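You operate a simulated robot arm through the tools that you are given. There is no shell and no other tool. Be economical: measure what you need, move in short steps, check, and stop when the job is done.

Carry out the task below with a simulated two-armed robot. There is one attempt and no reset: what you move stays moved.

TASK
Press the bar that the card names on to the foil strip.
Fine: go by the card over the bench; lay it square on the strip, slide it under the ram, shut the shield, one stroke, and leave the lever up. Where these are worked on the way, their far stop is far enough and under half their travel is too little: yellow-framed shield.

The check looks at the end state, three seconds after you hand in, the way a careful person would. Anything else that was tipped, shoved, dropped, spilled or broken makes it a failure.

THE ROBOT
Two 7-joint arms with two-finger grippers on one trunk, hanging from a carriage that runs on a gantry, over the field with the corners [-754, -2597], [526, -2596], [525, 104], [-755, 103] (x, y) and turns from -4.904 to 7.086 rad about z. Base frame: it is fixed where the carriage stands at the start and does not move with it; the origin is on the floor, on the carriage's upright axis, x ahead of it, y to its left, z up. Readings come in mm, rad, newtons and seconds.
The left shoulder is at the start at [40, 158, 1252], the right one opposite. Each reaches about 708 mm from its shoulder. Places, roughly: back brake knob [700, 400, 1500]; blue reel [-750, 1750, 1000]; blue tape roll [1250, -1750, 1250]; clamp lever [1100, -1600, 1000]; control box [1900, -2200, 1500]; drain plug [1000, -1700, 800]; filler plug [1100, -1800, 1100]; foil strip before the bar press [500, -200, 900]; front brake knob [700, 200, 1500]; front roller gap knob [2600, -1500, 1500]; front wiper lever [2400, -1500, 1600]; grey cart [-750, 1500, 500]; grey felt pad [2250, -500, 1750]; left spindle brake knob [400, 500, 800]; lower door latch [1900, -2400, 1400]; lower paper brake knob [2700, -1500, 400]. Payload 1.96 kg a hand.
Tool frame (each hand has its own): the origin (TCP) lies between the finger pads and is the grasp point; the fingertips stand 20 mm ahead of it; z points along the fingers, y is the line along which they close. Largest opening 72 mm; the body of the gripper starts 38 mm behind the TCP.
Orientation is that of the tool frame in the base frame, as a unit quaternion [x, y, z, w]. With the fingers straight down and closing along the base's y, the tool's x points along the base's -x, its y along +y and its z along -z.

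THE INTERFACE
- The arms move only by the tool send_rows. It takes "left_moves", "right_moves" or both (then of equal length, played together; a hand with none holds still); each is a list of rows, each a list of 2 entries, a list of its own where there are three numbers: the shift along the base's x, y, z in mm, then the turn, a rotation vector about the base's x, y, z in rad. In form: [[[tx, ty, tz], [wx, wy, wz]], ...]. A call has 1 to 10 rows; each row is the pose to reach, as a shift and turn from the pose commanded when the call began. "left_fingers" and "right_fingers" are, for a hand that has rows, the gripper command, from -1 (shut) to 1 (fully open), values between in proportion, set as the call begins (left out, the last holds). A row lasts 0.2 s, in which the tool goes at most 50 mm and 0.15 rad; a call with a longer step from one row to the next is refused whole, and so is a gripper value outside its range. Where a pose cannot be reached the arm comes as near as it can. A force on the tool above 40 N (or 10 N above the force at the start of the call, whichever is more), or a blocked arm, ends the call early, and 0.2 s more pass. The fingers move at their own pace (about 45 mm/s each) and stop on an object; they squeeze with about 31 N. The grip force told is the motor's: it shows also when the fingers shut on nothing. Time passes only in rows, and 0.2 s behind the last, so rows that repeat a pose let the fingers close. The reply holds the time, the measured pose of the TCP, the force on the tool along the base axes, the opening and the grip force, in the units named above and with some noise, with the torque about the TCP (base axes, N m) and any sound that the robot's microphone picked up.
- Cameras (640 x 400 px; columns grow to the right, rows downward): "scene" is now at [232, -23.2, 1618.5]; the picture's right is [-0.33, -0.95, 0.00], its down [-0.74, 0.25, -0.63] and it looks along [0.59, -0.20, -0.78] (base axes); focal length 235 px, centre (320, 200). "left" rides on the left gripper at [71, -19, -82] in its tool frame; the picture's right is [0.26, 0.96, 0.00], its down [-0.67, 0.18, -0.72] and it looks along [-0.69, 0.19, 0.70] (tool axes); focal length 280 px, centre (320, 200). "right" rides on the right gripper at [71, 19, -82] in its tool frame; the picture's right is [-0.26, 0.97, 0.00], its down [-0.67, -0.18, -0.72] and it looks along [-0.69, -0.19, 0.70] (tool axes); focal length 280 px, centre (320, 200). There is no depth. A picture from a camera that has moved, and an enlarged one, comes with that camera's place and axes in the base frame and with its lens.
- grab_frame(camera): a new picture of that camera. It takes no simulated time.
- slide_trunk(by): slides the trunk up (or, below 0, down) by that many mm; the arms and the scene camera ride with it, the base frame stays. It gives what a move gives, with no picture.
- steer(legs): drives the robot by 1 to 6 legs, each [ahead, left, turn to the left] in mm, mm and rad, along the robot's own axes; the way and the turn of a leg run together, so that a leg with both is an arc; at most 1500 mm and 3.142 rad a leg. The arms and the cameras ride along, it lands a little off, and it stops where it bumps. It keeps to its track: a leg is cut to what the track allows. It gives what a move gives.
- aim_head(pan, tilt): turns the head with the scene camera to pan (to the left, within 1.501 rad either way) and tilt (down, from -0.506 to 1.204), counted from straight ahead of the robot. It gives what a move gives.
- zoom(camera, box): a new picture of the part [left, top, right, bottom] of that camera's present view, enlarged. It takes no simulated time.
- close_job(): hands the job in; it is judged then, once.

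Work in short steps. Places have to be worked out from the pictures, the camera data and where the tool is seen: move nearer, look again, correct. Check each grasp and each placing, and mend what went wrong. You have 120 turns and 100 pictures in all, those below and enlarged ones among them. Open the grippers and draw the arms clear of the work before you hand the job in, unless the task says otherwise; then end with one line.

The tools are called after ">>>" as name(argument=value, ...) on one line, values as JSON. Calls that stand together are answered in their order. send_rows: Moves the arms, as the interface text tells. Its arguments: {"type":"object","properties":{"left_moves":{"type":"array","items":{"type":"array"}},"left_fingers":{"type":"number"},"right_moves":{"type":"array","items":{"type":"array"}},"right_fingers":{"type":"number"}},"required":[]} The other tools are called the same way: slide_trunk (by) slides the trunk up or down; steer (legs) drives the base; aim_head (pan, tilt) turns the head that bears the scene camera; grab_frame (camera) takes a picture; zoom (camera, box) takes an enlarged picture of a part of a camera's view; close_job () hands the job in.

At the start:

```text
time: 0.0
left_ee_pos: [362.9, 65.3, 1000.4]
left_tool_rot: [0.0, 1.0, 0.0, -0.001]
left_wrist_force: [0.0, 0.6, 0.6]
left_wrist_torque: [-0.03, -0.02, 0.04]
left_grip_width: 72.1
left_grasp_force: 0.0
right_ee_pos: [326.6, -266.8, 1000.9]
right_tool_rot: [0.0, 1.0, 0.0, 0.0]
right_wrist_force: [0.0, 0.2, 0.2]
right_wrist_torque: [-0.01, 0.0, 0.0]
right_grip_width: 72.1
right_grasp_force: 0.1
trunk travel left (down, up): [-575.0, 265.0]
robot x, y, heading: [2.3, -1.8, -0.002]
head pan, tilt: [-0.333, 0.892]
```

scene: 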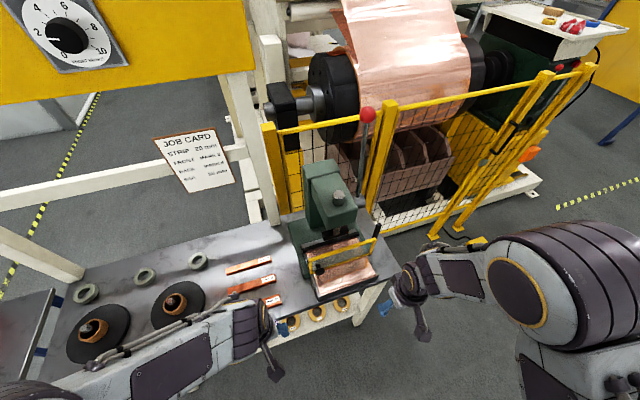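
right: 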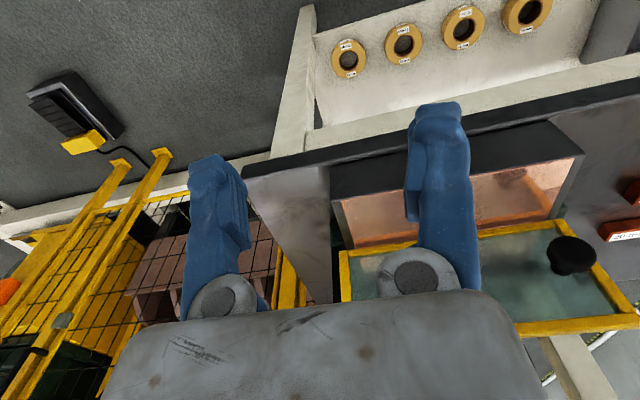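
left: 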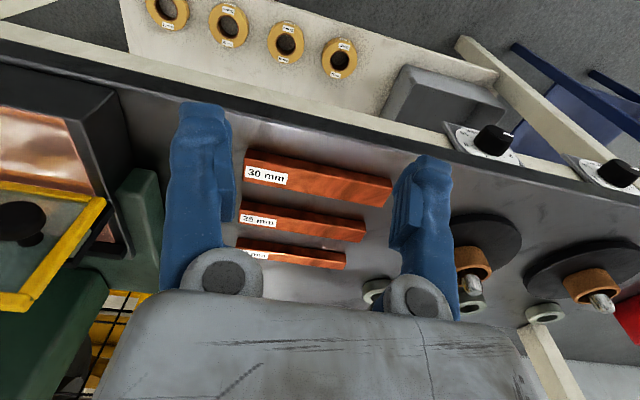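

I begin by reading the job card and looking closely at the press and the bars.

>>> zoom(camera="scene", box=[145, 120, 245, 200])

>>> zoom(camera="scene", box=[210, 100, 430, 330])

>>> zoom(camera="left", box=[220, 130, 420, 290])

```text
5.00 times, centred on (195, 160) of scene
camera zoom: at [232.0, -23.2, 1618.5], right [-0.33, -0.95, 0.0], down [-0.74, 0.25, -0.63], along [0.59, -0.2, -0.78], focal length 1175 px, centre (945, 400)
```

zoom: 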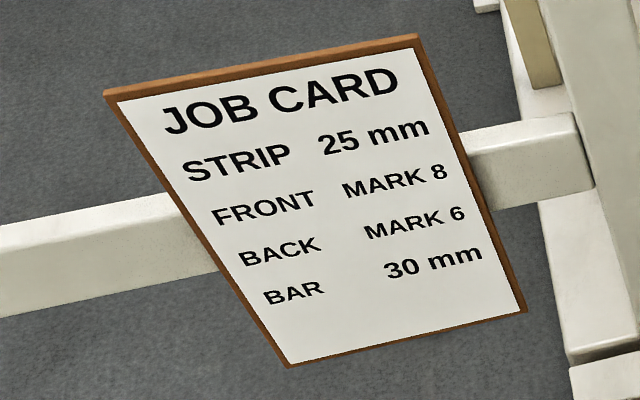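

```text
1.74 times, centred on (320, 215) of scene
camera zoom: at [232.0, -23.2, 1618.5], right [-0.33, -0.95, 0.0], down [-0.74, 0.25, -0.63], along [0.59, -0.2, -0.78], focal length 409 px, centre (320, 174)
```

zoom: 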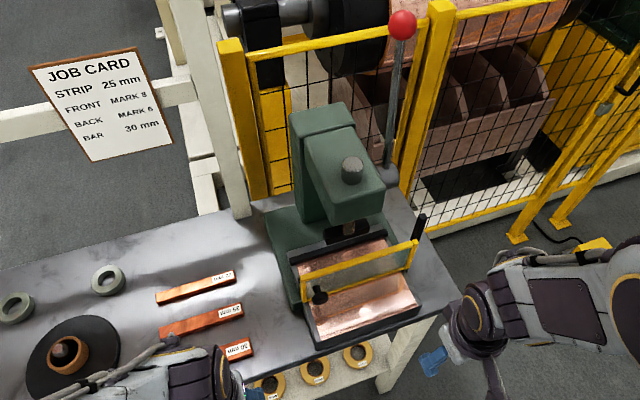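

```text
2.50 times, centred on (320, 210) of left
camera zoom: at [293.0, 44.6, 1080.8], right [-0.26, 0.96, 0.0], down [0.67, 0.18, 0.72], along [0.69, 0.19, -0.7], focal length 701 px, centre (320, 175)
```

zoom: 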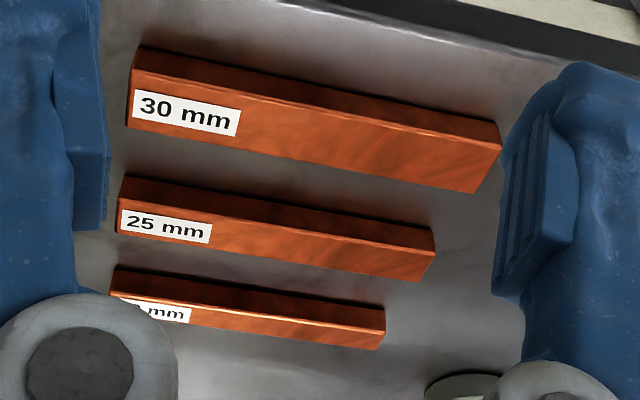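

The card names the 30 mm bar; it lies nearest the robot, with its label at about [468, 43, 884]. Next I look closely at the press.

>>> zoom(camera="scene", box=[270, 150, 410, 310])

>>> zoom(camera="right", box=[320, 100, 640, 340])

```text
2.50 times, centred on (340, 230) of scene
camera zoom: at [232.0, -23.2, 1618.5], right [-0.33, -0.95, 0.0], down [-0.74, 0.25, -0.63], along [0.59, -0.2, -0.78], focal length 588 px, centre (270, 125)
```

zoom: 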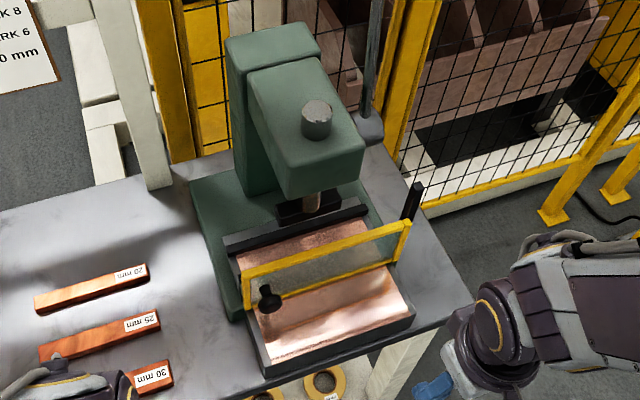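

```text
1.67 times, centred on (480, 220) of right
camera zoom: at [256.0, -248.1, 1082.0], right [0.26, 0.97, 0.0], down [0.67, -0.18, 0.72], along [0.69, -0.19, -0.7], focal length 467 px, centre (53, 167)
```

zoom: 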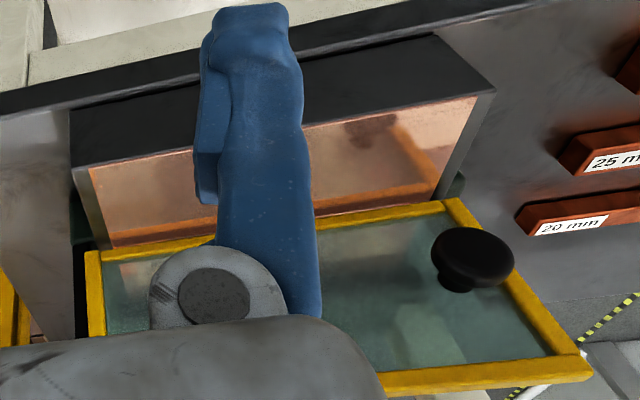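

Triangulation puts the shield as an upright plane at x≈502, y −87…−288, z 916…1010, with its knob at about [489, −107, 958], and the foil bed at z≈920. I tilt the right hand so its camera looks level at the press.

>>> send_rows(right_moves=[[[-20, 0, 10], [0, -0.14, 0]], [[-50, 10, 20], [0, -0.28, 0]], [[-80, 30, 20], [0, -0.42, 0]], [[-100, 40, 20], [0, -0.56, 0]], [[-110, 50, 20], [0, -0.65, 0]]], right_fingers=1)

>>> grab_frame(camera="right")

>>> grab_frame(camera="scene")

```text
time: 1.2
left_ee_pos: [361.2, 64.2, 1000.0]
left_tool_rot: [0.0, 1.0, 0.0, 0.0]
left_wrist_force: [0.8, -0.1, -0.5]
left_wrist_torque: [-0.01, -0.03, -0.03]
left_grip_width: 72.0
left_grasp_force: 0.0
right_ee_pos: [274.2, -258.7, 944.0]
right_tool_rot: [0.003, 0.949, -0.002, 0.314]
right_wrist_force: [0.3, 0.6, -0.7]
right_wrist_torque: [-0.01, 0.01, -0.04]
right_grip_width: 72.1
right_grasp_force: 0.1
right hand out of reach, approached as far as the arm can: row 2, 3, 4, 5
trunk travel left (down, up): [-575.0, 265.0]
robot x, y, heading: [-0.5, 1.3, -0.005]
head pan, tilt: [-0.333, 0.892]
```

```text
91 pictures are left
camera right: at [168.8, -238.6, 967.9], right [0.21, 0.96, 0.16], down [0.11, -0.18, 0.98], along [0.97, -0.19, -0.15], focal length 280 px, centre (320, 200)
```

right: 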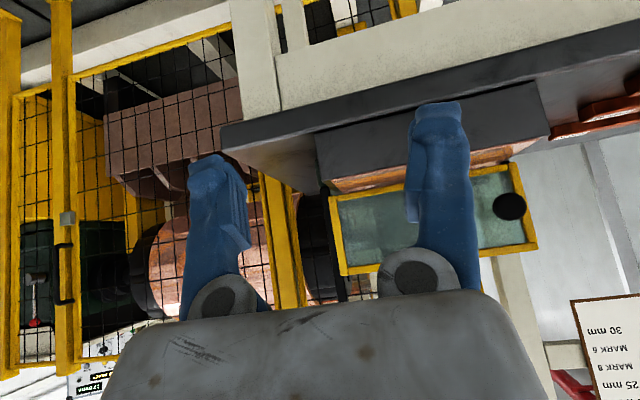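

```text
90 pictures are left
camera scene: at [231.6, -22.9, 1618.5], right [-0.33, -0.95, 0.0], down [-0.74, 0.25, -0.63], along [0.59, -0.2, -0.78], focal length 235 px, centre (320, 200)
```

scene: 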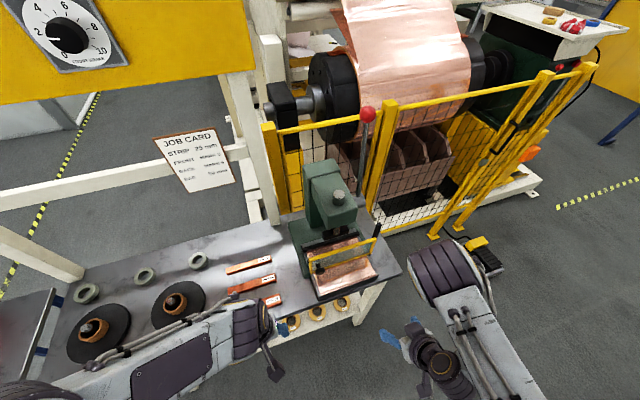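

The shield's free end carries the knob and a black post stands at its far end; how it moves is unclear. I turn the left hand to view the press from its +y side.

>>> send_rows(left_moves=[[[0, 0, 20], [0, 0, -0.15]], [[20, 10, 40], [0, 0, -0.3]], [[40, 20, 40], [0, 0, -0.45]], [[60, 30, 40], [0, 0, -0.6]], [[80, 30, 40], [0, 0, -0.75]], [[100, 30, 40], [0, 0, -0.9]], [[120, 30, 40], [0, 0, -1.05]], [[130, 30, 40], [0, 0, -1.2]]])

>>> grab_frame(camera="left")

```text
time: 3.0
left_ee_pos: [492.1, 95.5, 1040.1]
left_tool_rot: [0.565, 0.825, 0.0, -0.001]
left_wrist_force: [-0.2, -0.2, 0.2]
left_wrist_torque: [0.01, -0.01, 0.01]
left_grip_width: 71.9
left_grasp_force: 0.0
right_ee_pos: [276.3, -257.7, 944.4]
right_tool_rot: [0.0, 0.949, -0.001, 0.314]
right_wrist_force: [0.6, 0.3, -0.3]
right_wrist_torque: [-0.02, 0.0, -0.01]
right_grip_width: 72.0
right_grasp_force: 0.1
trunk travel left (down, up): [-575.0, 265.0]
robot x, y, heading: [-0.3, -1.8, 0.003]
head pan, tilt: [-0.333, 0.892]
```

```text
89 pictures are left
camera left: at [450.4, 153.6, 1121.2], right [0.81, 0.59, 0.0], down [0.41, -0.56, 0.72], along [0.42, -0.58, -0.7], focal length 280 px, centre (320, 200)
```

left: 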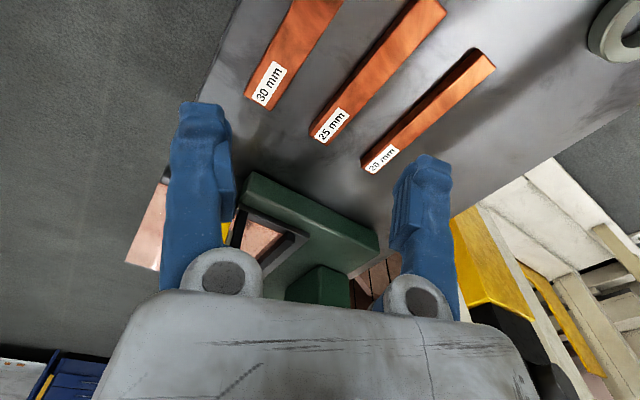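

The fingers block this view. I zoom the scene camera hard on the shield's two ends.

>>> zoom(camera="scene", box=[300, 190, 390, 246])

>>> zoom(camera="scene", box=[290, 225, 386, 300])

```text
7.11 times, centred on (345, 218) of scene
camera zoom: at [232.0, -23.2, 1618.5], right [-0.33, -0.95, 0.0], down [-0.74, 0.25, -0.63], along [0.59, -0.2, -0.78], focal length 1671 px, centre (142, 72)
```

zoom: 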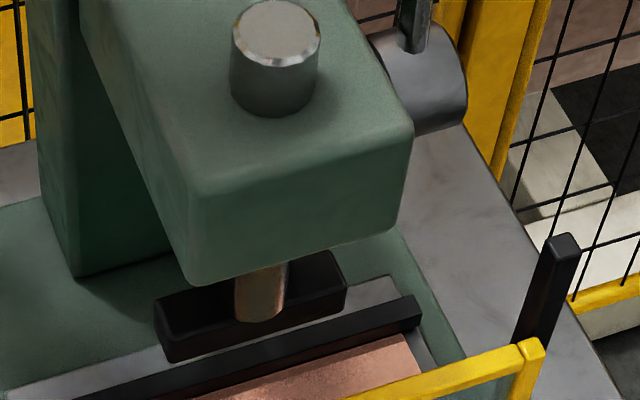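

```text
5.33 times, centred on (338, 262) of scene
camera zoom: at [232.0, -23.2, 1618.5], right [-0.33, -0.95, 0.0], down [-0.74, 0.25, -0.63], along [0.59, -0.2, -0.78], focal length 1254 px, centre (224, -133)
```

zoom: 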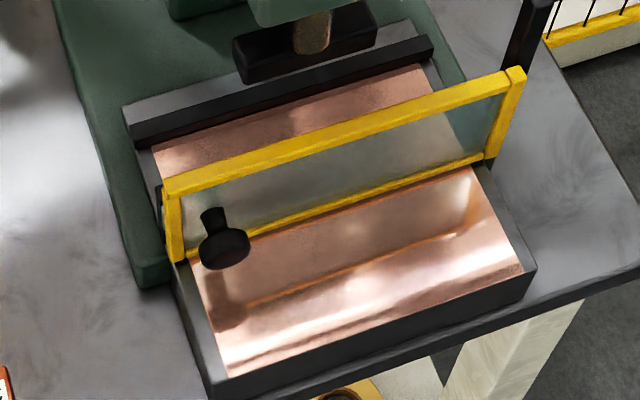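

Now it is clear: the foil lies on a plate with a black stop rail behind it (x≈575), the ram plate above, and the upright shield in between, its tall post at the −y end. I turn the left hand so the fingers close along x and bring it above the 30 mm bar.

>>> send_rows(left_moves=[[[-10, -2, 0], [0, 0, -0.13]], [[-20, -5, -10], [0, 0, -0.26]], [[-28, -8, -30], [0, 0, -0.371]], [[-28, -8, -30], [0, 0, -0.371]]], left_fingers=1)

>>> grab_frame(camera="left")

>>> zoom(camera="scene", box=[210, 240, 330, 315])

```text
time: 4.0
left_ee_pos: [463.4, 86.0, 1009.5]
left_tool_rot: [0.708, 0.707, 0.0, 0.0]
left_wrist_force: [0.6, 0.6, 0.1]
left_wrist_torque: [0.0, -0.01, -0.03]
left_grip_width: 71.9
left_grasp_force: 0.1
right_ee_pos: [275.4, -257.7, 944.6]
right_tool_rot: [0.0, 0.949, 0.0, 0.315]
right_wrist_force: [-0.1, 0.0, 0.2]
right_wrist_torque: [-0.02, 0.01, -0.01]
right_grip_width: 72.1
right_grasp_force: 0.0
trunk travel left (down, up): [-575.0, 265.0]
robot x, y, heading: [2.4, -1.2, 0.0]
head pan, tilt: [-0.333, 0.892]
```

```text
86 pictures are left
camera left: at [446.4, 156.9, 1090.5], right [0.97, 0.26, 0.0], down [0.18, -0.67, 0.72], along [0.19, -0.69, -0.7], focal length 280 px, centre (320, 200)
```

left: 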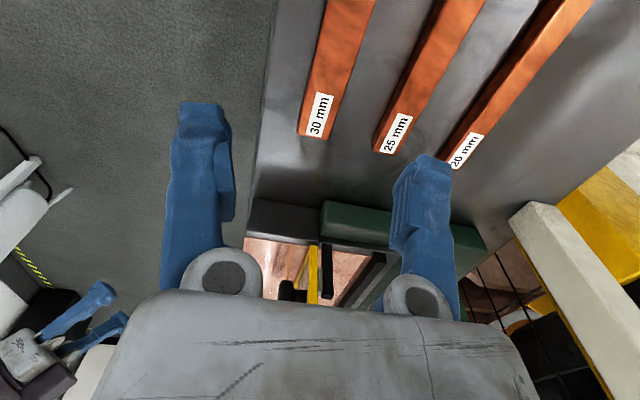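

```text
5.33 times, centred on (270, 278) of scene
camera zoom: at [232.0, -23.2, 1618.5], right [-0.33, -0.95, 0.0], down [-0.74, 0.25, -0.63], along [0.59, -0.2, -0.78], focal length 1254 px, centre (587, -213)
```

zoom: 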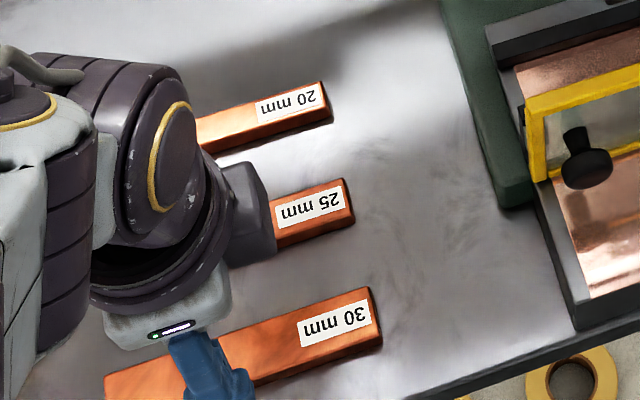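

From three views the bar's −y end sits near x≈475, y≈20 and its top z≈873–884; centre about y=92. I shift over it and descend partway, then check.

>>> send_rows(left_moves=[[[11, 6, -30], [0, 0, 0]], [[11, 6, -65], [0, 0, 0]], [[11, 6, -65], [0, 0, 0]]])

>>> grab_frame(camera="left")

>>> zoom(camera="scene", box=[210, 240, 330, 315])

```text
time: 4.8
left_ee_pos: [475.1, 91.6, 945.3]
left_tool_rot: [0.707, 0.707, 0.0, 0.0]
left_wrist_force: [-0.5, 0.1, -0.1]
left_wrist_torque: [0.01, 0.01, 0.02]
left_grip_width: 72.0
left_grasp_force: 0.0
right_ee_pos: [275.4, -256.4, 944.5]
right_tool_rot: [0.0, 0.949, 0.0, 0.315]
right_wrist_force: [-0.3, 0.5, 0.1]
right_wrist_torque: [-0.01, 0.01, 0.01]
right_grip_width: 72.0
right_grasp_force: 0.1
trunk travel left (down, up): [-575.0, 265.0]
robot x, y, heading: [-1.5, 3.6, 0.002]
head pan, tilt: [-0.333, 0.892]
```

```text
84 pictures are left
camera left: at [457.7, 162.0, 1025.8], right [0.97, 0.26, 0.0], down [0.18, -0.67, 0.72], along [0.19, -0.69, -0.7], focal length 280 px, centre (320, 200)
```

left: 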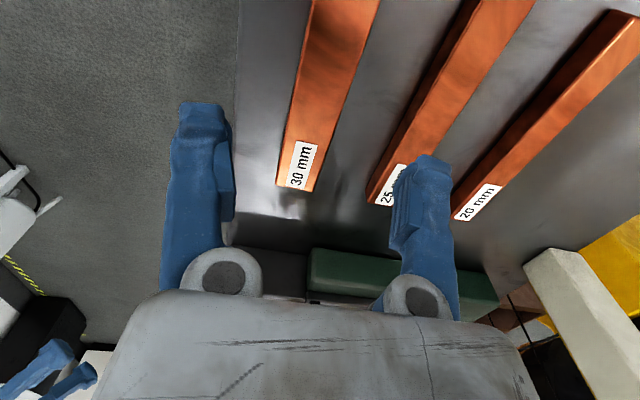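

```text
5.33 times, centred on (270, 278) of scene
camera zoom: at [232.0, -23.2, 1618.5], right [-0.33, -0.95, 0.0], down [-0.74, 0.25, -0.63], along [0.59, -0.2, -0.78], focal length 1254 px, centre (587, -213)
```

zoom: 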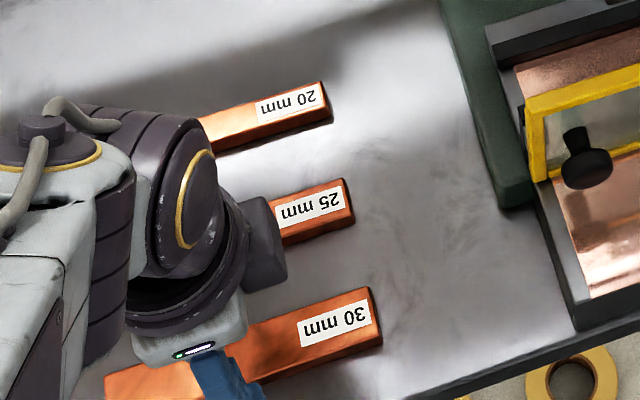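

The bar's centreline reads x≈477 and it lies square to y; the 25 mm bar starts at x≈534, so I narrow the fingers to ~52 mm and descend carefully.

>>> send_rows(left_moves=[[[2, 0, 0], [0, 0, 0]], [[2, 0, 0], [0, 0, 0]], [[2, 0, -25], [0, 0, 0]], [[2, 0, -45], [0, 0, 0]], [[2, 0, -52], [0, 0, 0]], [[2, 0, -58], [0, 0, 0]], [[2, 0, -58], [0, 0, 0]]], left_fingers=0.45)

>>> grab_frame(camera="left")

```text
time: 6.4
left_ee_pos: [478.8, 92.1, 887.7]
left_tool_rot: [0.707, 0.707, 0.0, 0.001]
left_wrist_force: [-0.2, -1.1, 0.4]
left_wrist_torque: [-0.01, -0.02, 0.02]
left_grip_width: 52.1
left_grasp_force: 0.0
right_ee_pos: [274.5, -257.0, 944.5]
right_tool_rot: [-0.001, 0.949, 0.0, 0.314]
right_wrist_force: [-0.4, -0.2, 0.1]
right_wrist_torque: [-0.03, 0.0, 0.03]
right_grip_width: 71.9
right_grasp_force: 0.0
trunk travel left (down, up): [-575.0, 265.0]
robot x, y, heading: [-0.2, 0.4, 0.001]
head pan, tilt: [-0.333, 0.892]
```

```text
82 pictures are left
camera left: at [459.9, 162.3, 967.3], right [0.97, 0.26, 0.0], down [0.18, -0.67, 0.72], along [0.19, -0.69, -0.7], focal length 280 px, centre (320, 200)
```

left: 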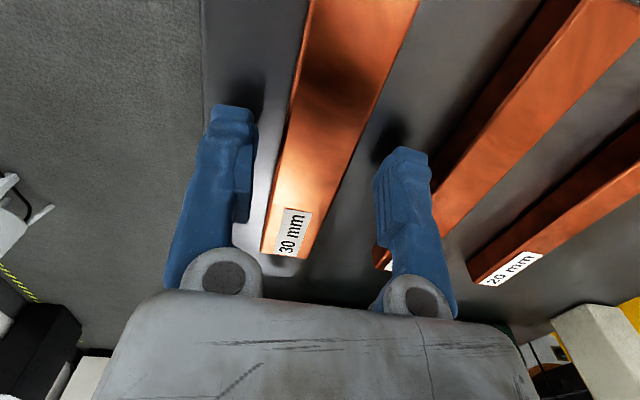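

Fingertips straddle the bar and are still clear of the bench; bar top reads z≈876. I lower a little more, alert to contact.

>>> send_rows(left_moves=[[[-2, 0, -4], [0, 0, 0]], [[-2, 0, -7], [0, 0, 0]], [[-2, 0, -7], [0, 0, 0]]])

>>> grab_frame(camera="left")

```text
time: 7.2
left_ee_pos: [476.1, 92.0, 880.0]
left_tool_rot: [0.707, 0.707, 0.0, 0.0]
left_wrist_force: [0.4, 0.6, -0.3]
left_wrist_torque: [0.0, 0.03, 0.0]
left_grip_width: 52.2
left_grasp_force: 0.0
right_ee_pos: [275.0, -258.7, 943.4]
right_tool_rot: [0.0, 0.949, 0.0, 0.315]
right_wrist_force: [0.5, 0.4, 0.8]
right_wrist_torque: [0.0, -0.01, 0.01]
right_grip_width: 72.0
right_grasp_force: 0.1
trunk travel left (down, up): [-575.0, 265.0]
robot x, y, heading: [-0.1, -1.1, -0.0]
head pan, tilt: [-0.333, 0.892]
```

```text
81 pictures are left
camera left: at [457.8, 162.5, 960.5], right [0.97, 0.26, 0.0], down [0.18, -0.67, 0.72], along [0.19, -0.69, -0.7], focal length 280 px, centre (320, 200)
```

left: 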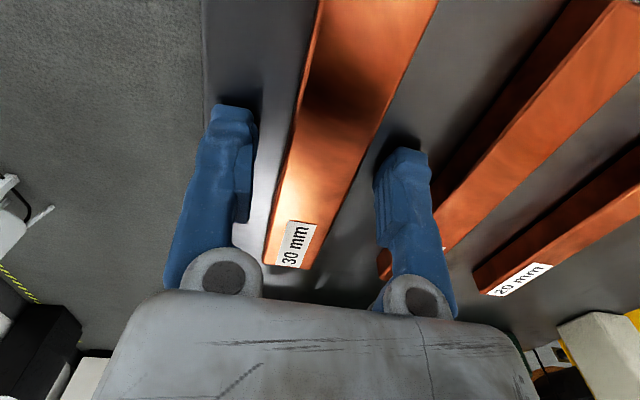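

Fingertips (z≈860) are now well below the bar's top and just off the bench. I close the fingers.

>>> send_rows(left_moves=[[[0, 0, 0], [0, 0, 0]], [[0, 0, 0], [0, 0, 0]], [[0, 0, 0], [0, 0, 0]], [[0, 0, 0], [0, 0, 0]]], left_fingers=-1)

```text
time: 8.2
left_ee_pos: [476.2, 92.3, 879.4]
left_tool_rot: [0.707, 0.707, 0.0, 0.001]
left_wrist_force: [-0.7, -0.4, 3.7]
left_wrist_torque: [-0.02, 0.08, 0.01]
left_grip_width: 29.0
left_grasp_force: 30.6
right_ee_pos: [274.2, -258.6, 943.6]
right_tool_rot: [0.0, 0.949, 0.001, 0.315]
right_wrist_force: [-0.6, 0.6, -0.2]
right_wrist_torque: [-0.01, 0.04, 0.01]
right_grip_width: 72.3
right_grasp_force: 0.1
trunk travel left (down, up): [-575.0, 265.0]
robot x, y, heading: [-2.4, -0.8, 0.001]
head pan, tilt: [-0.333, 0.892]
```

Gripped at 29 mm width with 31 N. I lift the bar and check it.

>>> send_rows(left_moves=[[[0, 0, 15], [0, 0, 0]], [[0, 0, 50], [0, 0, 0]], [[0, 0, 95], [0, 0, 0]], [[0, 0, 130], [0, 0, 0]], [[0, 0, 130], [0, 0, 0]]])

>>> grab_frame(camera="left")

>>> grab_frame(camera="scene")

```text
time: 9.4
left_ee_pos: [474.3, 91.5, 1010.3]
left_tool_rot: [0.707, 0.707, 0.001, 0.0]
left_wrist_force: [0.2, 0.5, -7.1]
left_wrist_torque: [-0.01, -0.01, 0.0]
left_grip_width: 29.1
left_grasp_force: 30.8
right_ee_pos: [274.3, -256.6, 945.0]
right_tool_rot: [0.001, 0.949, -0.001, 0.314]
right_wrist_force: [0.3, 0.5, 0.1]
right_wrist_torque: [-0.02, -0.03, -0.04]
right_grip_width: 71.9
right_grasp_force: 0.0
trunk travel left (down, up): [-575.0, 265.0]
robot x, y, heading: [-0.7, 1.6, 0.001]
head pan, tilt: [-0.333, 0.892]
```

```text
80 pictures are left
camera left: at [456.4, 162.4, 1090.7], right [0.97, 0.26, 0.0], down [0.18, -0.67, 0.72], along [0.19, -0.69, -0.7], focal length 280 px, centre (320, 200)
```

left: 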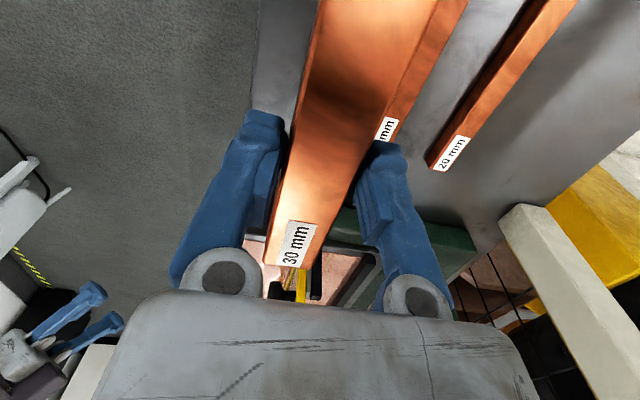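

```text
79 pictures are left
camera scene: at [231.8, -23.3, 1618.4], right [-0.33, -0.95, 0.0], down [-0.74, 0.25, -0.63], along [0.59, -0.21, -0.78], focal length 235 px, centre (320, 200)
```

scene: 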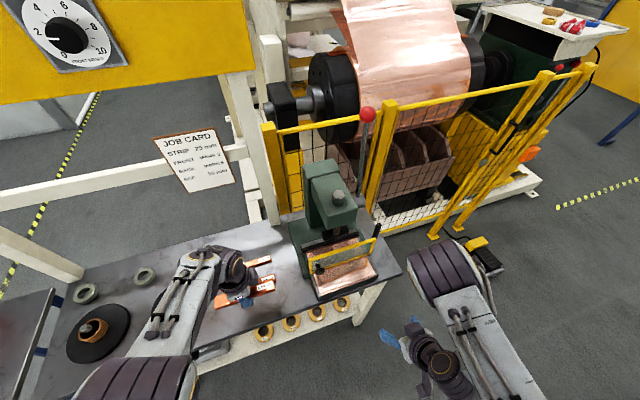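

Bar held level (≈0.72 kg). I carry it toward the foil, staying high and in front of the shield, and look again from there.

>>> send_rows(left_moves=[[[-15, -30, 10], [0, 0, 0]], [[-30, -60, 20], [0, 0, 0]], [[-34, -95, 25], [0, 0, 0]], [[-34, -125, 30], [0, 0, 0]], [[-34, -125, 30], [0, 0, 0]]])

>>> grab_frame(camera="left")

>>> zoom(camera="scene", box=[260, 200, 400, 300])

```text
time: 10.6
left_ee_pos: [439.5, -33.0, 1039.6]
left_tool_rot: [0.707, 0.707, 0.0, 0.0]
left_wrist_force: [0.0, -0.7, -6.3]
left_wrist_torque: [-0.02, 0.04, 0.0]
left_grip_width: 29.1
left_grasp_force: 30.2
right_ee_pos: [275.2, -256.7, 944.0]
right_tool_rot: [-0.001, 0.949, 0.001, 0.314]
right_wrist_force: [0.0, 0.2, 0.5]
right_wrist_torque: [-0.01, 0.04, -0.04]
right_grip_width: 71.8
right_grasp_force: 0.1
trunk travel left (down, up): [-575.0, 265.0]
robot x, y, heading: [1.2, 1.7, -0.002]
head pan, tilt: [-0.333, 0.892]
```

```text
78 pictures are left
camera left: at [422.9, 38.2, 1120.4], right [0.97, 0.26, 0.0], down [0.18, -0.67, 0.72], along [0.19, -0.69, -0.7], focal length 280 px, centre (320, 200)
```

left: 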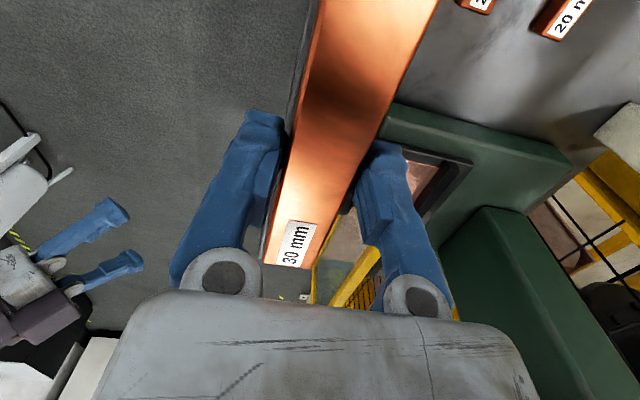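

```text
4.00 times, centred on (330, 250) of scene
camera zoom: at [231.8, -23.1, 1618.4], right [-0.33, -0.95, 0.0], down [-0.74, 0.25, -0.63], along [0.59, -0.2, -0.78], focal length 940 px, centre (280, 0)
```

zoom: 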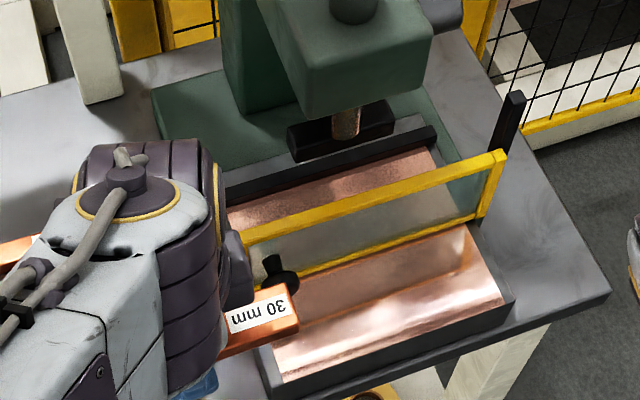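

Foil spans about x 430…(rail 579), y −93…−272, square to the base within noise, so its centre is y≈−184. I carry the bar over x≈448, y≈−184, keeping height.

>>> send_rows(left_moves=[[[2, -40, 0], [0, 0, 0]], [[4, -80, 0], [0, 0, 0]], [[6, -120, 0], [0, 0, 0]], [[8, -151, -10], [0, 0, 0]], [[8, -151, -20], [0, 0, 0]]])

>>> zoom(camera="scene", box=[260, 200, 400, 300])

>>> grab_frame(camera="left")

>>> grab_frame(camera="right")

```text
time: 11.8
left_ee_pos: [414.3, -55.9, 1049.8]
left_tool_rot: [0.707, 0.707, 0.001, 0.0]
left_wrist_force: [1.3, 0.8, -6.8]
left_wrist_torque: [0.0, 0.02, 0.0]
left_grip_width: 29.0
left_grasp_force: 31.3
left hand out of reach, approached as far as the arm can: row 1, 2, 3, 4, 5
right_ee_pos: [275.2, -258.0, 944.2]
right_tool_rot: [0.0, 0.949, 0.0, 0.315]
right_wrist_force: [-0.3, 0.1, 0.6]
right_wrist_torque: [-0.02, 0.0, 0.01]
right_grip_width: 71.7
right_grasp_force: 0.1
trunk travel left (down, up): [-575.0, 265.0]
robot x, y, heading: [1.7, -0.5, -0.0]
head pan, tilt: [-0.333, 0.892]
```

```text
4.00 times, centred on (330, 250) of scene
camera zoom: at [231.8, -23.2, 1618.4], right [-0.33, -0.95, 0.0], down [-0.74, 0.25, -0.63], along [0.59, -0.2, -0.78], focal length 940 px, centre (280, 0)
```

zoom: 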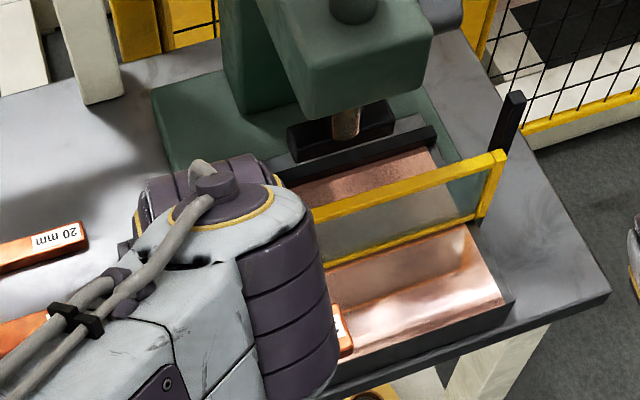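

```text
75 pictures are left
camera left: at [396.4, 13.3, 1129.7], right [0.97, 0.26, 0.0], down [0.18, -0.67, 0.72], along [0.19, -0.69, -0.7], focal length 280 px, centre (320, 200)
```

left: 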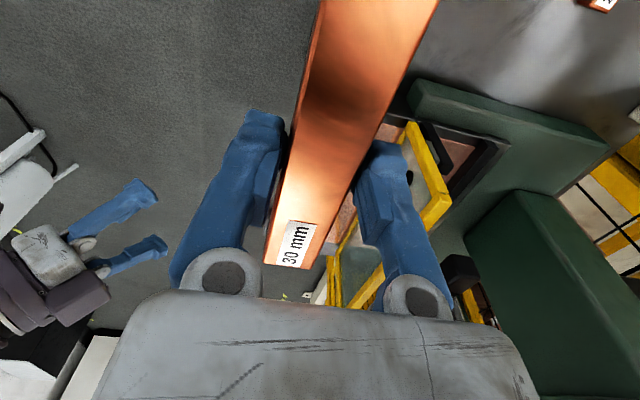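

```text
74 pictures are left
camera right: at [169.4, -238.8, 968.1], right [0.21, 0.96, 0.16], down [0.11, -0.18, 0.98], along [0.97, -0.19, -0.15], focal length 280 px, centre (320, 200)
```

right: 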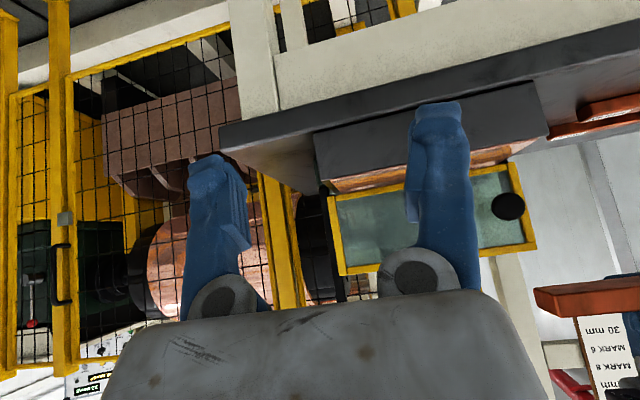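

That was beyond the arm's joint range. I slide the whole robot 128 mm to its right instead, which carries the bar over the foil.

>>> steer(legs=[[0, -128, 0]])

>>> zoom(camera="scene", box=[180, 150, 420, 300])

>>> grab_frame(camera="left")

```text
time: 13.1
left_ee_pos: [414.7, -184.2, 1048.3]
left_tool_rot: [0.707, 0.707, 0.0, 0.001]
left_wrist_force: [-0.1, -0.1, -6.6]
left_wrist_torque: [0.0, 0.02, -0.03]
left_grip_width: 29.2
left_grasp_force: 31.5
right_ee_pos: [275.3, -385.4, 945.7]
right_tool_rot: [0.0, 0.949, 0.001, 0.314]
right_wrist_force: [1.7, 0.0, -0.2]
right_wrist_torque: [0.03, 0.02, 0.0]
right_grip_width: 72.0
right_grasp_force: 0.0
trunk travel left (down, up): [-575.0, 265.0]
robot x, y, heading: [1.8, -126.7, -0.002]
head pan, tilt: [-0.333, 0.892]
```

```text
2.67 times, centred on (300, 225) of scene
camera zoom: at [231.8, -150.4, 1618.4], right [-0.33, -0.95, 0.0], down [-0.74, 0.25, -0.63], along [0.59, -0.21, -0.78], focal length 627 px, centre (373, 133)
```

zoom: 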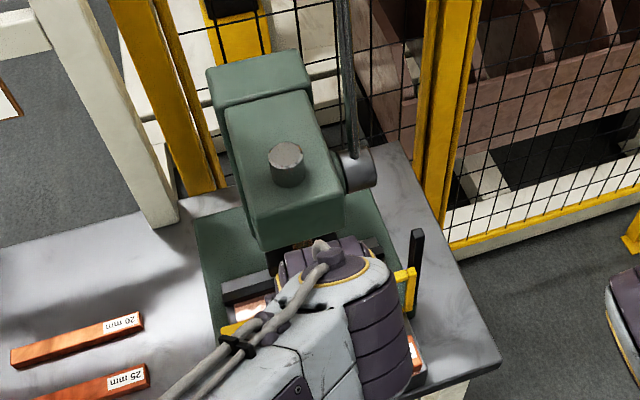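

```text
72 pictures are left
camera left: at [396.5, -114.1, 1129.6], right [0.97, 0.26, 0.0], down [0.18, -0.67, 0.72], along [0.19, -0.69, -0.7], focal length 280 px, centre (320, 200)
```

left: 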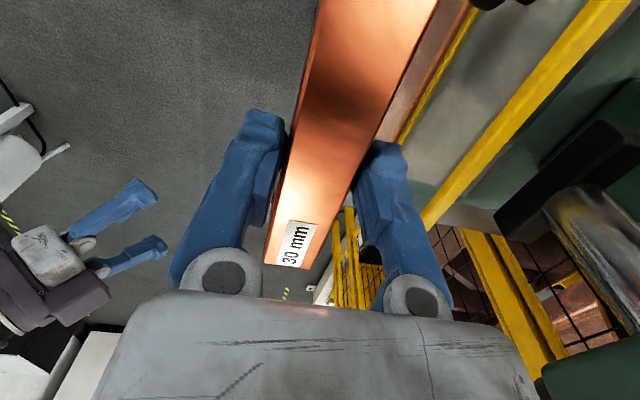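

The bar hangs over the foil at y≈−184, in front of the shield (top frame x≈505). I move it forward to x≈448 and lower partway.

>>> send_rows(left_moves=[[[15, 0, -10], [0, 0, 0]], [[32, 0, -20], [0, 0, 0]], [[32, 0, -20], [0, 0, 0]]])

```text
time: 13.9
left_ee_pos: [431.8, -168.3, 1037.9]
left_tool_rot: [0.707, 0.707, 0.0, 0.0]
left_wrist_force: [0.0, -1.2, -6.7]
left_wrist_torque: [0.01, 0.0, 0.0]
left_grip_width: 29.2
left_grasp_force: 30.7
left hand out of reach, approached as far as the arm can: row 1, 2, 3
right_ee_pos: [274.8, -384.0, 944.3]
right_tool_rot: [0.0, 0.949, 0.0, 0.314]
right_wrist_force: [0.0, -0.7, 0.0]
right_wrist_torque: [0.0, 0.0, -0.01]
right_grip_width: 71.8
right_grasp_force: 0.0
trunk travel left (down, up): [-575.0, 265.0]
robot x, y, heading: [0.0, -129.0, -0.002]
head pan, tilt: [-0.333, 0.892]
```

Still at the edge of that arm posture's range. I shift the robot another 90 mm right, then bring the hand back left.

>>> steer(legs=[[0, -90, 0]])

>>> send_rows(left_moves=[[[0, 0, 0], [0, 0, 0]]])

```text
time: 15.0
left_ee_pos: [432.0, -259.2, 1038.6]
left_tool_rot: [0.708, 0.707, 0.0, 0.0]
left_wrist_force: [-0.4, -0.7, -6.0]
left_wrist_torque: [0.01, 0.0, 0.01]
left_grip_width: 29.4
left_grasp_force: 31.0
right_ee_pos: [275.5, -474.9, 944.0]
right_tool_rot: [0.0, 0.949, 0.0, 0.314]
right_wrist_force: [-0.5, 0.0, -0.3]
right_wrist_torque: [0.0, 0.0, 0.01]
right_grip_width: 71.9
right_grasp_force: 0.0
trunk travel left (down, up): [-575.0, 265.0]
robot x, y, heading: [-1.7, -218.3, 0.001]
head pan, tilt: [-0.333, 0.892]
```

```text
time: 15.4
left_ee_pos: [432.1, -259.1, 1038.3]
left_tool_rot: [0.708, 0.707, 0.0, 0.0]
left_wrist_force: [0.3, -0.6, -6.3]
left_wrist_torque: [-0.03, -0.02, 0.01]
left_grip_width: 29.3
left_grasp_force: 30.6
right_ee_pos: [274.9, -474.3, 944.5]
right_tool_rot: [0.001, 0.95, -0.001, 0.314]
right_wrist_force: [0.3, 0.0, -0.3]
right_wrist_torque: [-0.01, -0.02, -0.02]
right_grip_width: 72.1
right_grasp_force: 0.0
trunk travel left (down, up): [-575.0, 265.0]
robot x, y, heading: [1.1, -218.3, 0.0]
head pan, tilt: [-0.333, 0.892]
```

The pose holds. Now I bring the hand to y≈−184, x≈448 and down to z≈985.

>>> send_rows(left_moves=[[[4, 35, 0], [0, 0, 0]], [[10, 75, 0], [0, 0, 0]], [[16, 75, -25], [0, 0, 0]], [[16, 75, -53], [0, 0, 0]], [[16, 75, -53], [0, 0, 0]]])

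>>> grab_frame(camera="left")

>>> zoom(camera="scene", box=[180, 150, 420, 300])

```text
time: 16.6
left_ee_pos: [448.3, -183.4, 985.1]
left_tool_rot: [0.707, 0.707, 0.0, -0.001]
left_wrist_force: [-0.1, 0.4, -6.3]
left_wrist_torque: [0.0, 0.03, 0.01]
left_grip_width: 29.2
left_grasp_force: 31.3
right_ee_pos: [275.3, -473.8, 945.0]
right_tool_rot: [-0.001, 0.95, 0.001, 0.314]
right_wrist_force: [-0.6, -0.4, 0.1]
right_wrist_torque: [0.02, -0.01, 0.05]
right_grip_width: 71.9
right_grasp_force: 0.0
trunk travel left (down, up): [-575.0, 265.0]
robot x, y, heading: [1.5, -217.4, 0.001]
head pan, tilt: [-0.333, 0.892]
```

```text
71 pictures are left
camera left: at [430.3, -112.6, 1066.0], right [0.97, 0.26, 0.0], down [0.18, -0.67, 0.72], along [0.19, -0.69, -0.7], focal length 280 px, centre (320, 200)
```

left: 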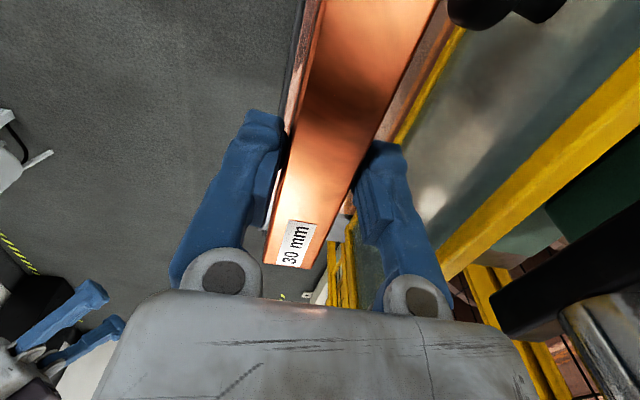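

```text
2.67 times, centred on (300, 225) of scene
camera zoom: at [231.8, -240.1, 1618.4], right [-0.33, -0.94, 0.0], down [-0.74, 0.25, -0.63], along [0.59, -0.21, -0.78], focal length 627 px, centre (373, 133)
```

zoom: 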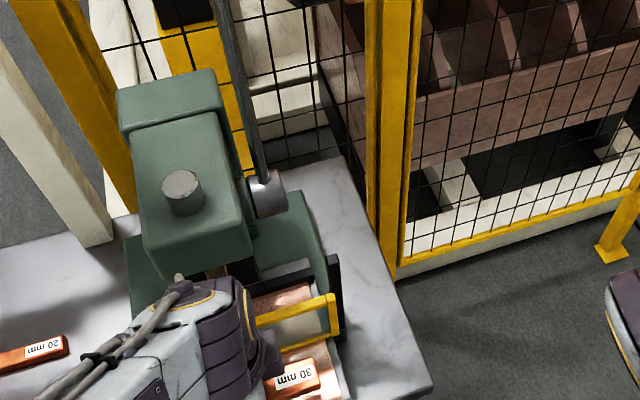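

The bar is over the front part of the foil. I lower to just above contact.

>>> send_rows(left_moves=[[[0, 0, -15], [0, 0, 0]], [[0, 0, -30], [0, 0, 0]], [[0, 0, -30], [0, 0, 0]]])

>>> zoom(camera="scene", box=[255, 235, 345, 310])

>>> zoom(camera="left", box=[240, 0, 560, 200])

```text
time: 17.4
left_ee_pos: [448.2, -182.4, 955.5]
left_tool_rot: [0.708, 0.706, 0.0, -0.001]
left_wrist_force: [-0.1, 0.1, -6.9]
left_wrist_torque: [0.0, 0.01, -0.02]
left_grip_width: 29.3
left_grasp_force: 31.3
right_ee_pos: [274.5, -474.9, 943.8]
right_tool_rot: [0.0, 0.949, -0.001, 0.314]
right_wrist_force: [0.8, -0.4, 0.3]
right_wrist_torque: [0.01, 0.04, 0.01]
right_grip_width: 72.1
right_grasp_force: 0.0
trunk travel left (down, up): [-575.0, 265.0]
robot x, y, heading: [1.1, -216.7, 0.005]
head pan, tilt: [-0.333, 0.892]
```

```text
5.33 times, centred on (300, 272) of scene
camera zoom: at [231.8, -240.1, 1618.4], right [-0.33, -0.94, 0.0], down [-0.74, 0.25, -0.63], along [0.59, -0.21, -0.78], focal length 1254 px, centre (427, -187)
```

zoom: 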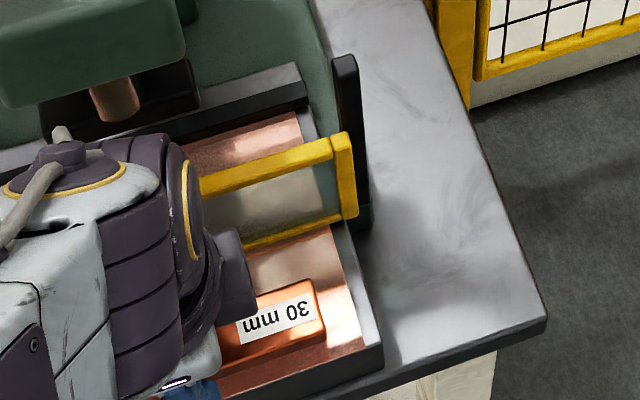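

```text
2.00 times, centred on (400, 100) of left
camera zoom: at [430.9, -113.3, 1035.8], right [0.97, 0.26, 0.0], down [0.18, -0.67, 0.72], along [0.19, -0.69, -0.7], focal length 561 px, centre (160, 400)
```

zoom: 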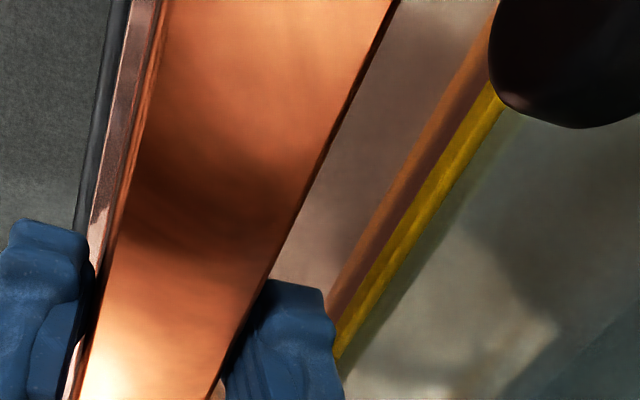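

The bar is square and centred (≈20 mm foil margin at its −y end). I lower until contact shows.

>>> send_rows(left_moves=[[[0, 0, -4], [0, 0, 0]], [[0, 0, -7], [0, 0, 0]], [[0, 0, -9], [0, 0, 0]], [[0, 0, -9], [0, 0, 0]]])

```text
time: 18.4
left_ee_pos: [447.7, -184.2, 947.0]
left_tool_rot: [0.707, 0.707, 0.0, 0.0]
left_wrist_force: [-0.2, 1.1, -7.1]
left_wrist_torque: [0.0, -0.02, 0.0]
left_grip_width: 29.4
left_grasp_force: 30.6
right_ee_pos: [275.4, -474.7, 945.5]
right_tool_rot: [-0.001, 0.949, 0.001, 0.314]
right_wrist_force: [0.6, -0.6, 0.2]
right_wrist_torque: [0.03, 0.0, 0.0]
right_grip_width: 72.0
right_grasp_force: 0.1
trunk travel left (down, up): [-575.0, 265.0]
robot x, y, heading: [-1.3, -217.4, -0.002]
head pan, tilt: [-0.333, 0.892]
```

No contact yet; I go on in small steps.

>>> send_rows(left_moves=[[[0, 0, -3], [0, 0, 0]], [[0, 0, -6], [0, 0, 0]], [[0, 0, -8], [0, 0, 0]], [[0, 0, -8], [0, 0, 0]]])

>>> zoom(camera="scene", box=[255, 235, 345, 310])

```text
time: 19.4
left_ee_pos: [448.0, -183.5, 938.8]
left_tool_rot: [0.707, 0.707, 0.0, 0.001]
left_wrist_force: [-0.8, -0.1, -6.8]
left_wrist_torque: [-0.01, 0.0, 0.01]
left_grip_width: 29.4
left_grasp_force: 30.8
right_ee_pos: [275.0, -475.1, 943.1]
right_tool_rot: [0.0, 0.949, 0.0, 0.314]
right_wrist_force: [-0.1, -0.3, -1.0]
right_wrist_torque: [0.0, -0.01, 0.04]
right_grip_width: 72.1
right_grasp_force: 0.0
trunk travel left (down, up): [-575.0, 265.0]
robot x, y, heading: [2.4, -219.9, 0.005]
head pan, tilt: [-0.333, 0.892]
```

```text
5.33 times, centred on (300, 272) of scene
camera zoom: at [231.8, -240.1, 1618.4], right [-0.33, -0.94, 0.0], down [-0.74, 0.25, -0.63], along [0.59, -0.21, -0.78], focal length 1254 px, centre (427, -187)
```

zoom: 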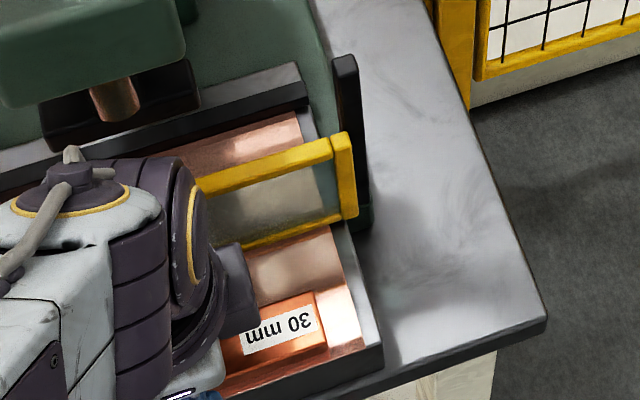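

Still no contact force; continuing down in smaller steps.

>>> send_rows(left_moves=[[[0, 0, -2], [0, 0, 0]], [[0, 0, -4], [0, 0, 0]], [[0, 0, -6], [0, 0, 0]], [[0, 0, -8], [0, 0, 0]], [[0, 0, -8], [0, 0, 0]]])

>>> grab_frame(camera="left")

```text
time: 20.6
left_ee_pos: [447.1, -184.2, 932.0]
left_tool_rot: [0.708, 0.706, -0.001, 0.0]
left_wrist_force: [-14.3, 1.5, 35.0]
left_wrist_torque: [-0.07, 0.18, 0.0]
left_grip_width: 29.5
left_grasp_force: 30.5
right_ee_pos: [274.2, -473.5, 945.9]
right_tool_rot: [-0.001, 0.949, 0.001, 0.314]
right_wrist_force: [0.2, 0.8, -0.4]
right_wrist_torque: [-0.02, 0.0, -0.01]
right_grip_width: 71.8
right_grasp_force: 0.0
trunk travel left (down, up): [-575.0, 265.0]
robot x, y, heading: [-0.9, -218.4, -0.001]
head pan, tilt: [-0.333, 0.892]
```

```text
66 pictures are left
camera left: at [430.2, -113.2, 1012.5], right [0.97, 0.26, 0.0], down [0.18, -0.67, 0.72], along [0.19, -0.69, -0.7], focal length 280 px, centre (320, 200)
```

left: 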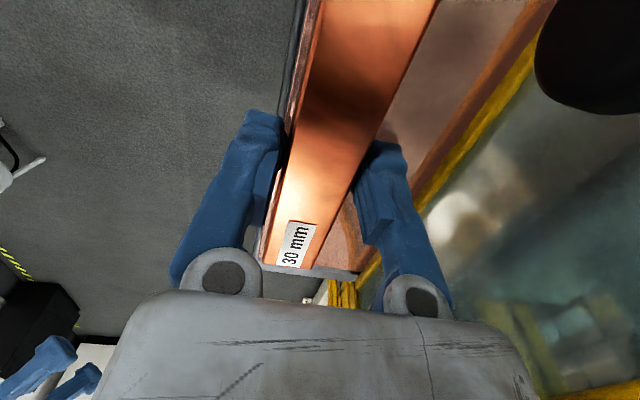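

Contact: the bar rests on the foil (35 N). I ease up a little and open the fingers.

>>> send_rows(left_moves=[[[0, 0, 1.5], [0, 0, 0]], [[0, 0, 1.5], [0, 0, 0]], [[0, 0, 1.5], [0, 0, 0]]], left_fingers=0.1)

>>> send_rows(left_moves=[[[0, 0, 30], [0, 0, 0]], [[0, 0, 75], [0, 0, 0]], [[-10, 30, 110], [0, 0, 0]], [[-40, 75, 120], [0, 0, 0]], [[-60, 120, 120], [0, 0, 0]], [[-60, 160, 120], [0, 0, 0]], [[-60, 200, 120], [0, 0, 0]]])

>>> zoom(camera="scene", box=[195, 205, 355, 305])

>>> grab_frame(camera="scene")

```text
time: 21.4
left_ee_pos: [445.9, -183.4, 932.1]
left_tool_rot: [0.708, 0.707, 0.0, 0.0]
left_wrist_force: [-10.8, -0.2, 17.5]
left_wrist_torque: [-0.02, -0.2, 0.02]
left_grip_width: 31.2
left_grasp_force: 0.1
right_ee_pos: [272.4, -475.2, 943.4]
right_tool_rot: [0.0, 0.949, 0.0, 0.314]
right_wrist_force: [-0.1, 0.2, -0.3]
right_wrist_torque: [-0.02, 0.01, 0.0]
right_grip_width: 71.8
right_grasp_force: 0.0
trunk travel left (down, up): [-575.0, 265.0]
robot x, y, heading: [2.0, -220.6, 0.004]
head pan, tilt: [-0.333, 0.892]
```

```text
refused: row 4 steps farther than a row can; nothing moved
```

```text
4.00 times, centred on (275, 255) of scene
camera zoom: at [231.6, -240.1, 1618.3], right [-0.33, -0.94, 0.0], down [-0.74, 0.25, -0.63], along [0.59, -0.21, -0.78], focal length 940 px, centre (500, -20)
```

zoom: 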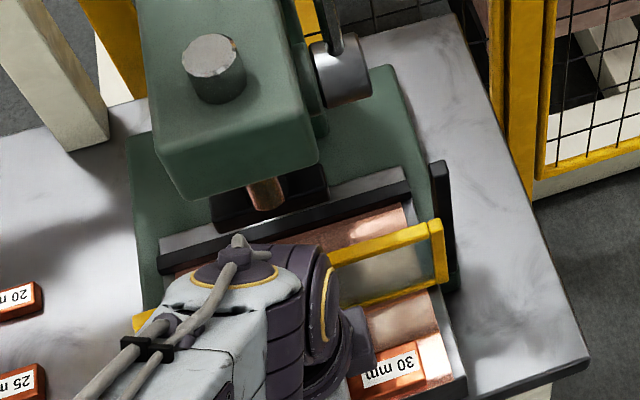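

```text
64 pictures are left
camera scene: at [231.6, -240.1, 1618.3], right [-0.33, -0.94, 0.0], down [-0.74, 0.25, -0.63], along [0.59, -0.21, -0.78], focal length 235 px, centre (320, 200)
```

scene: 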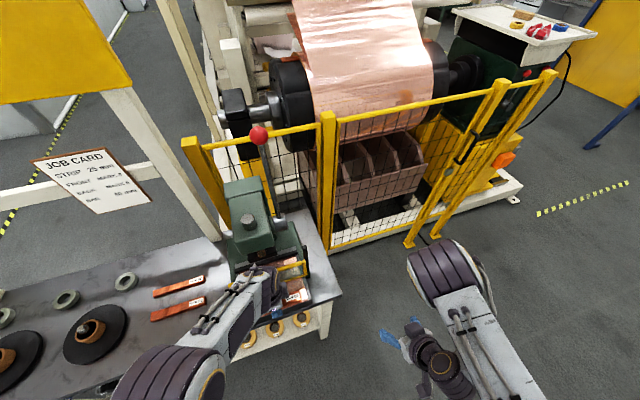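

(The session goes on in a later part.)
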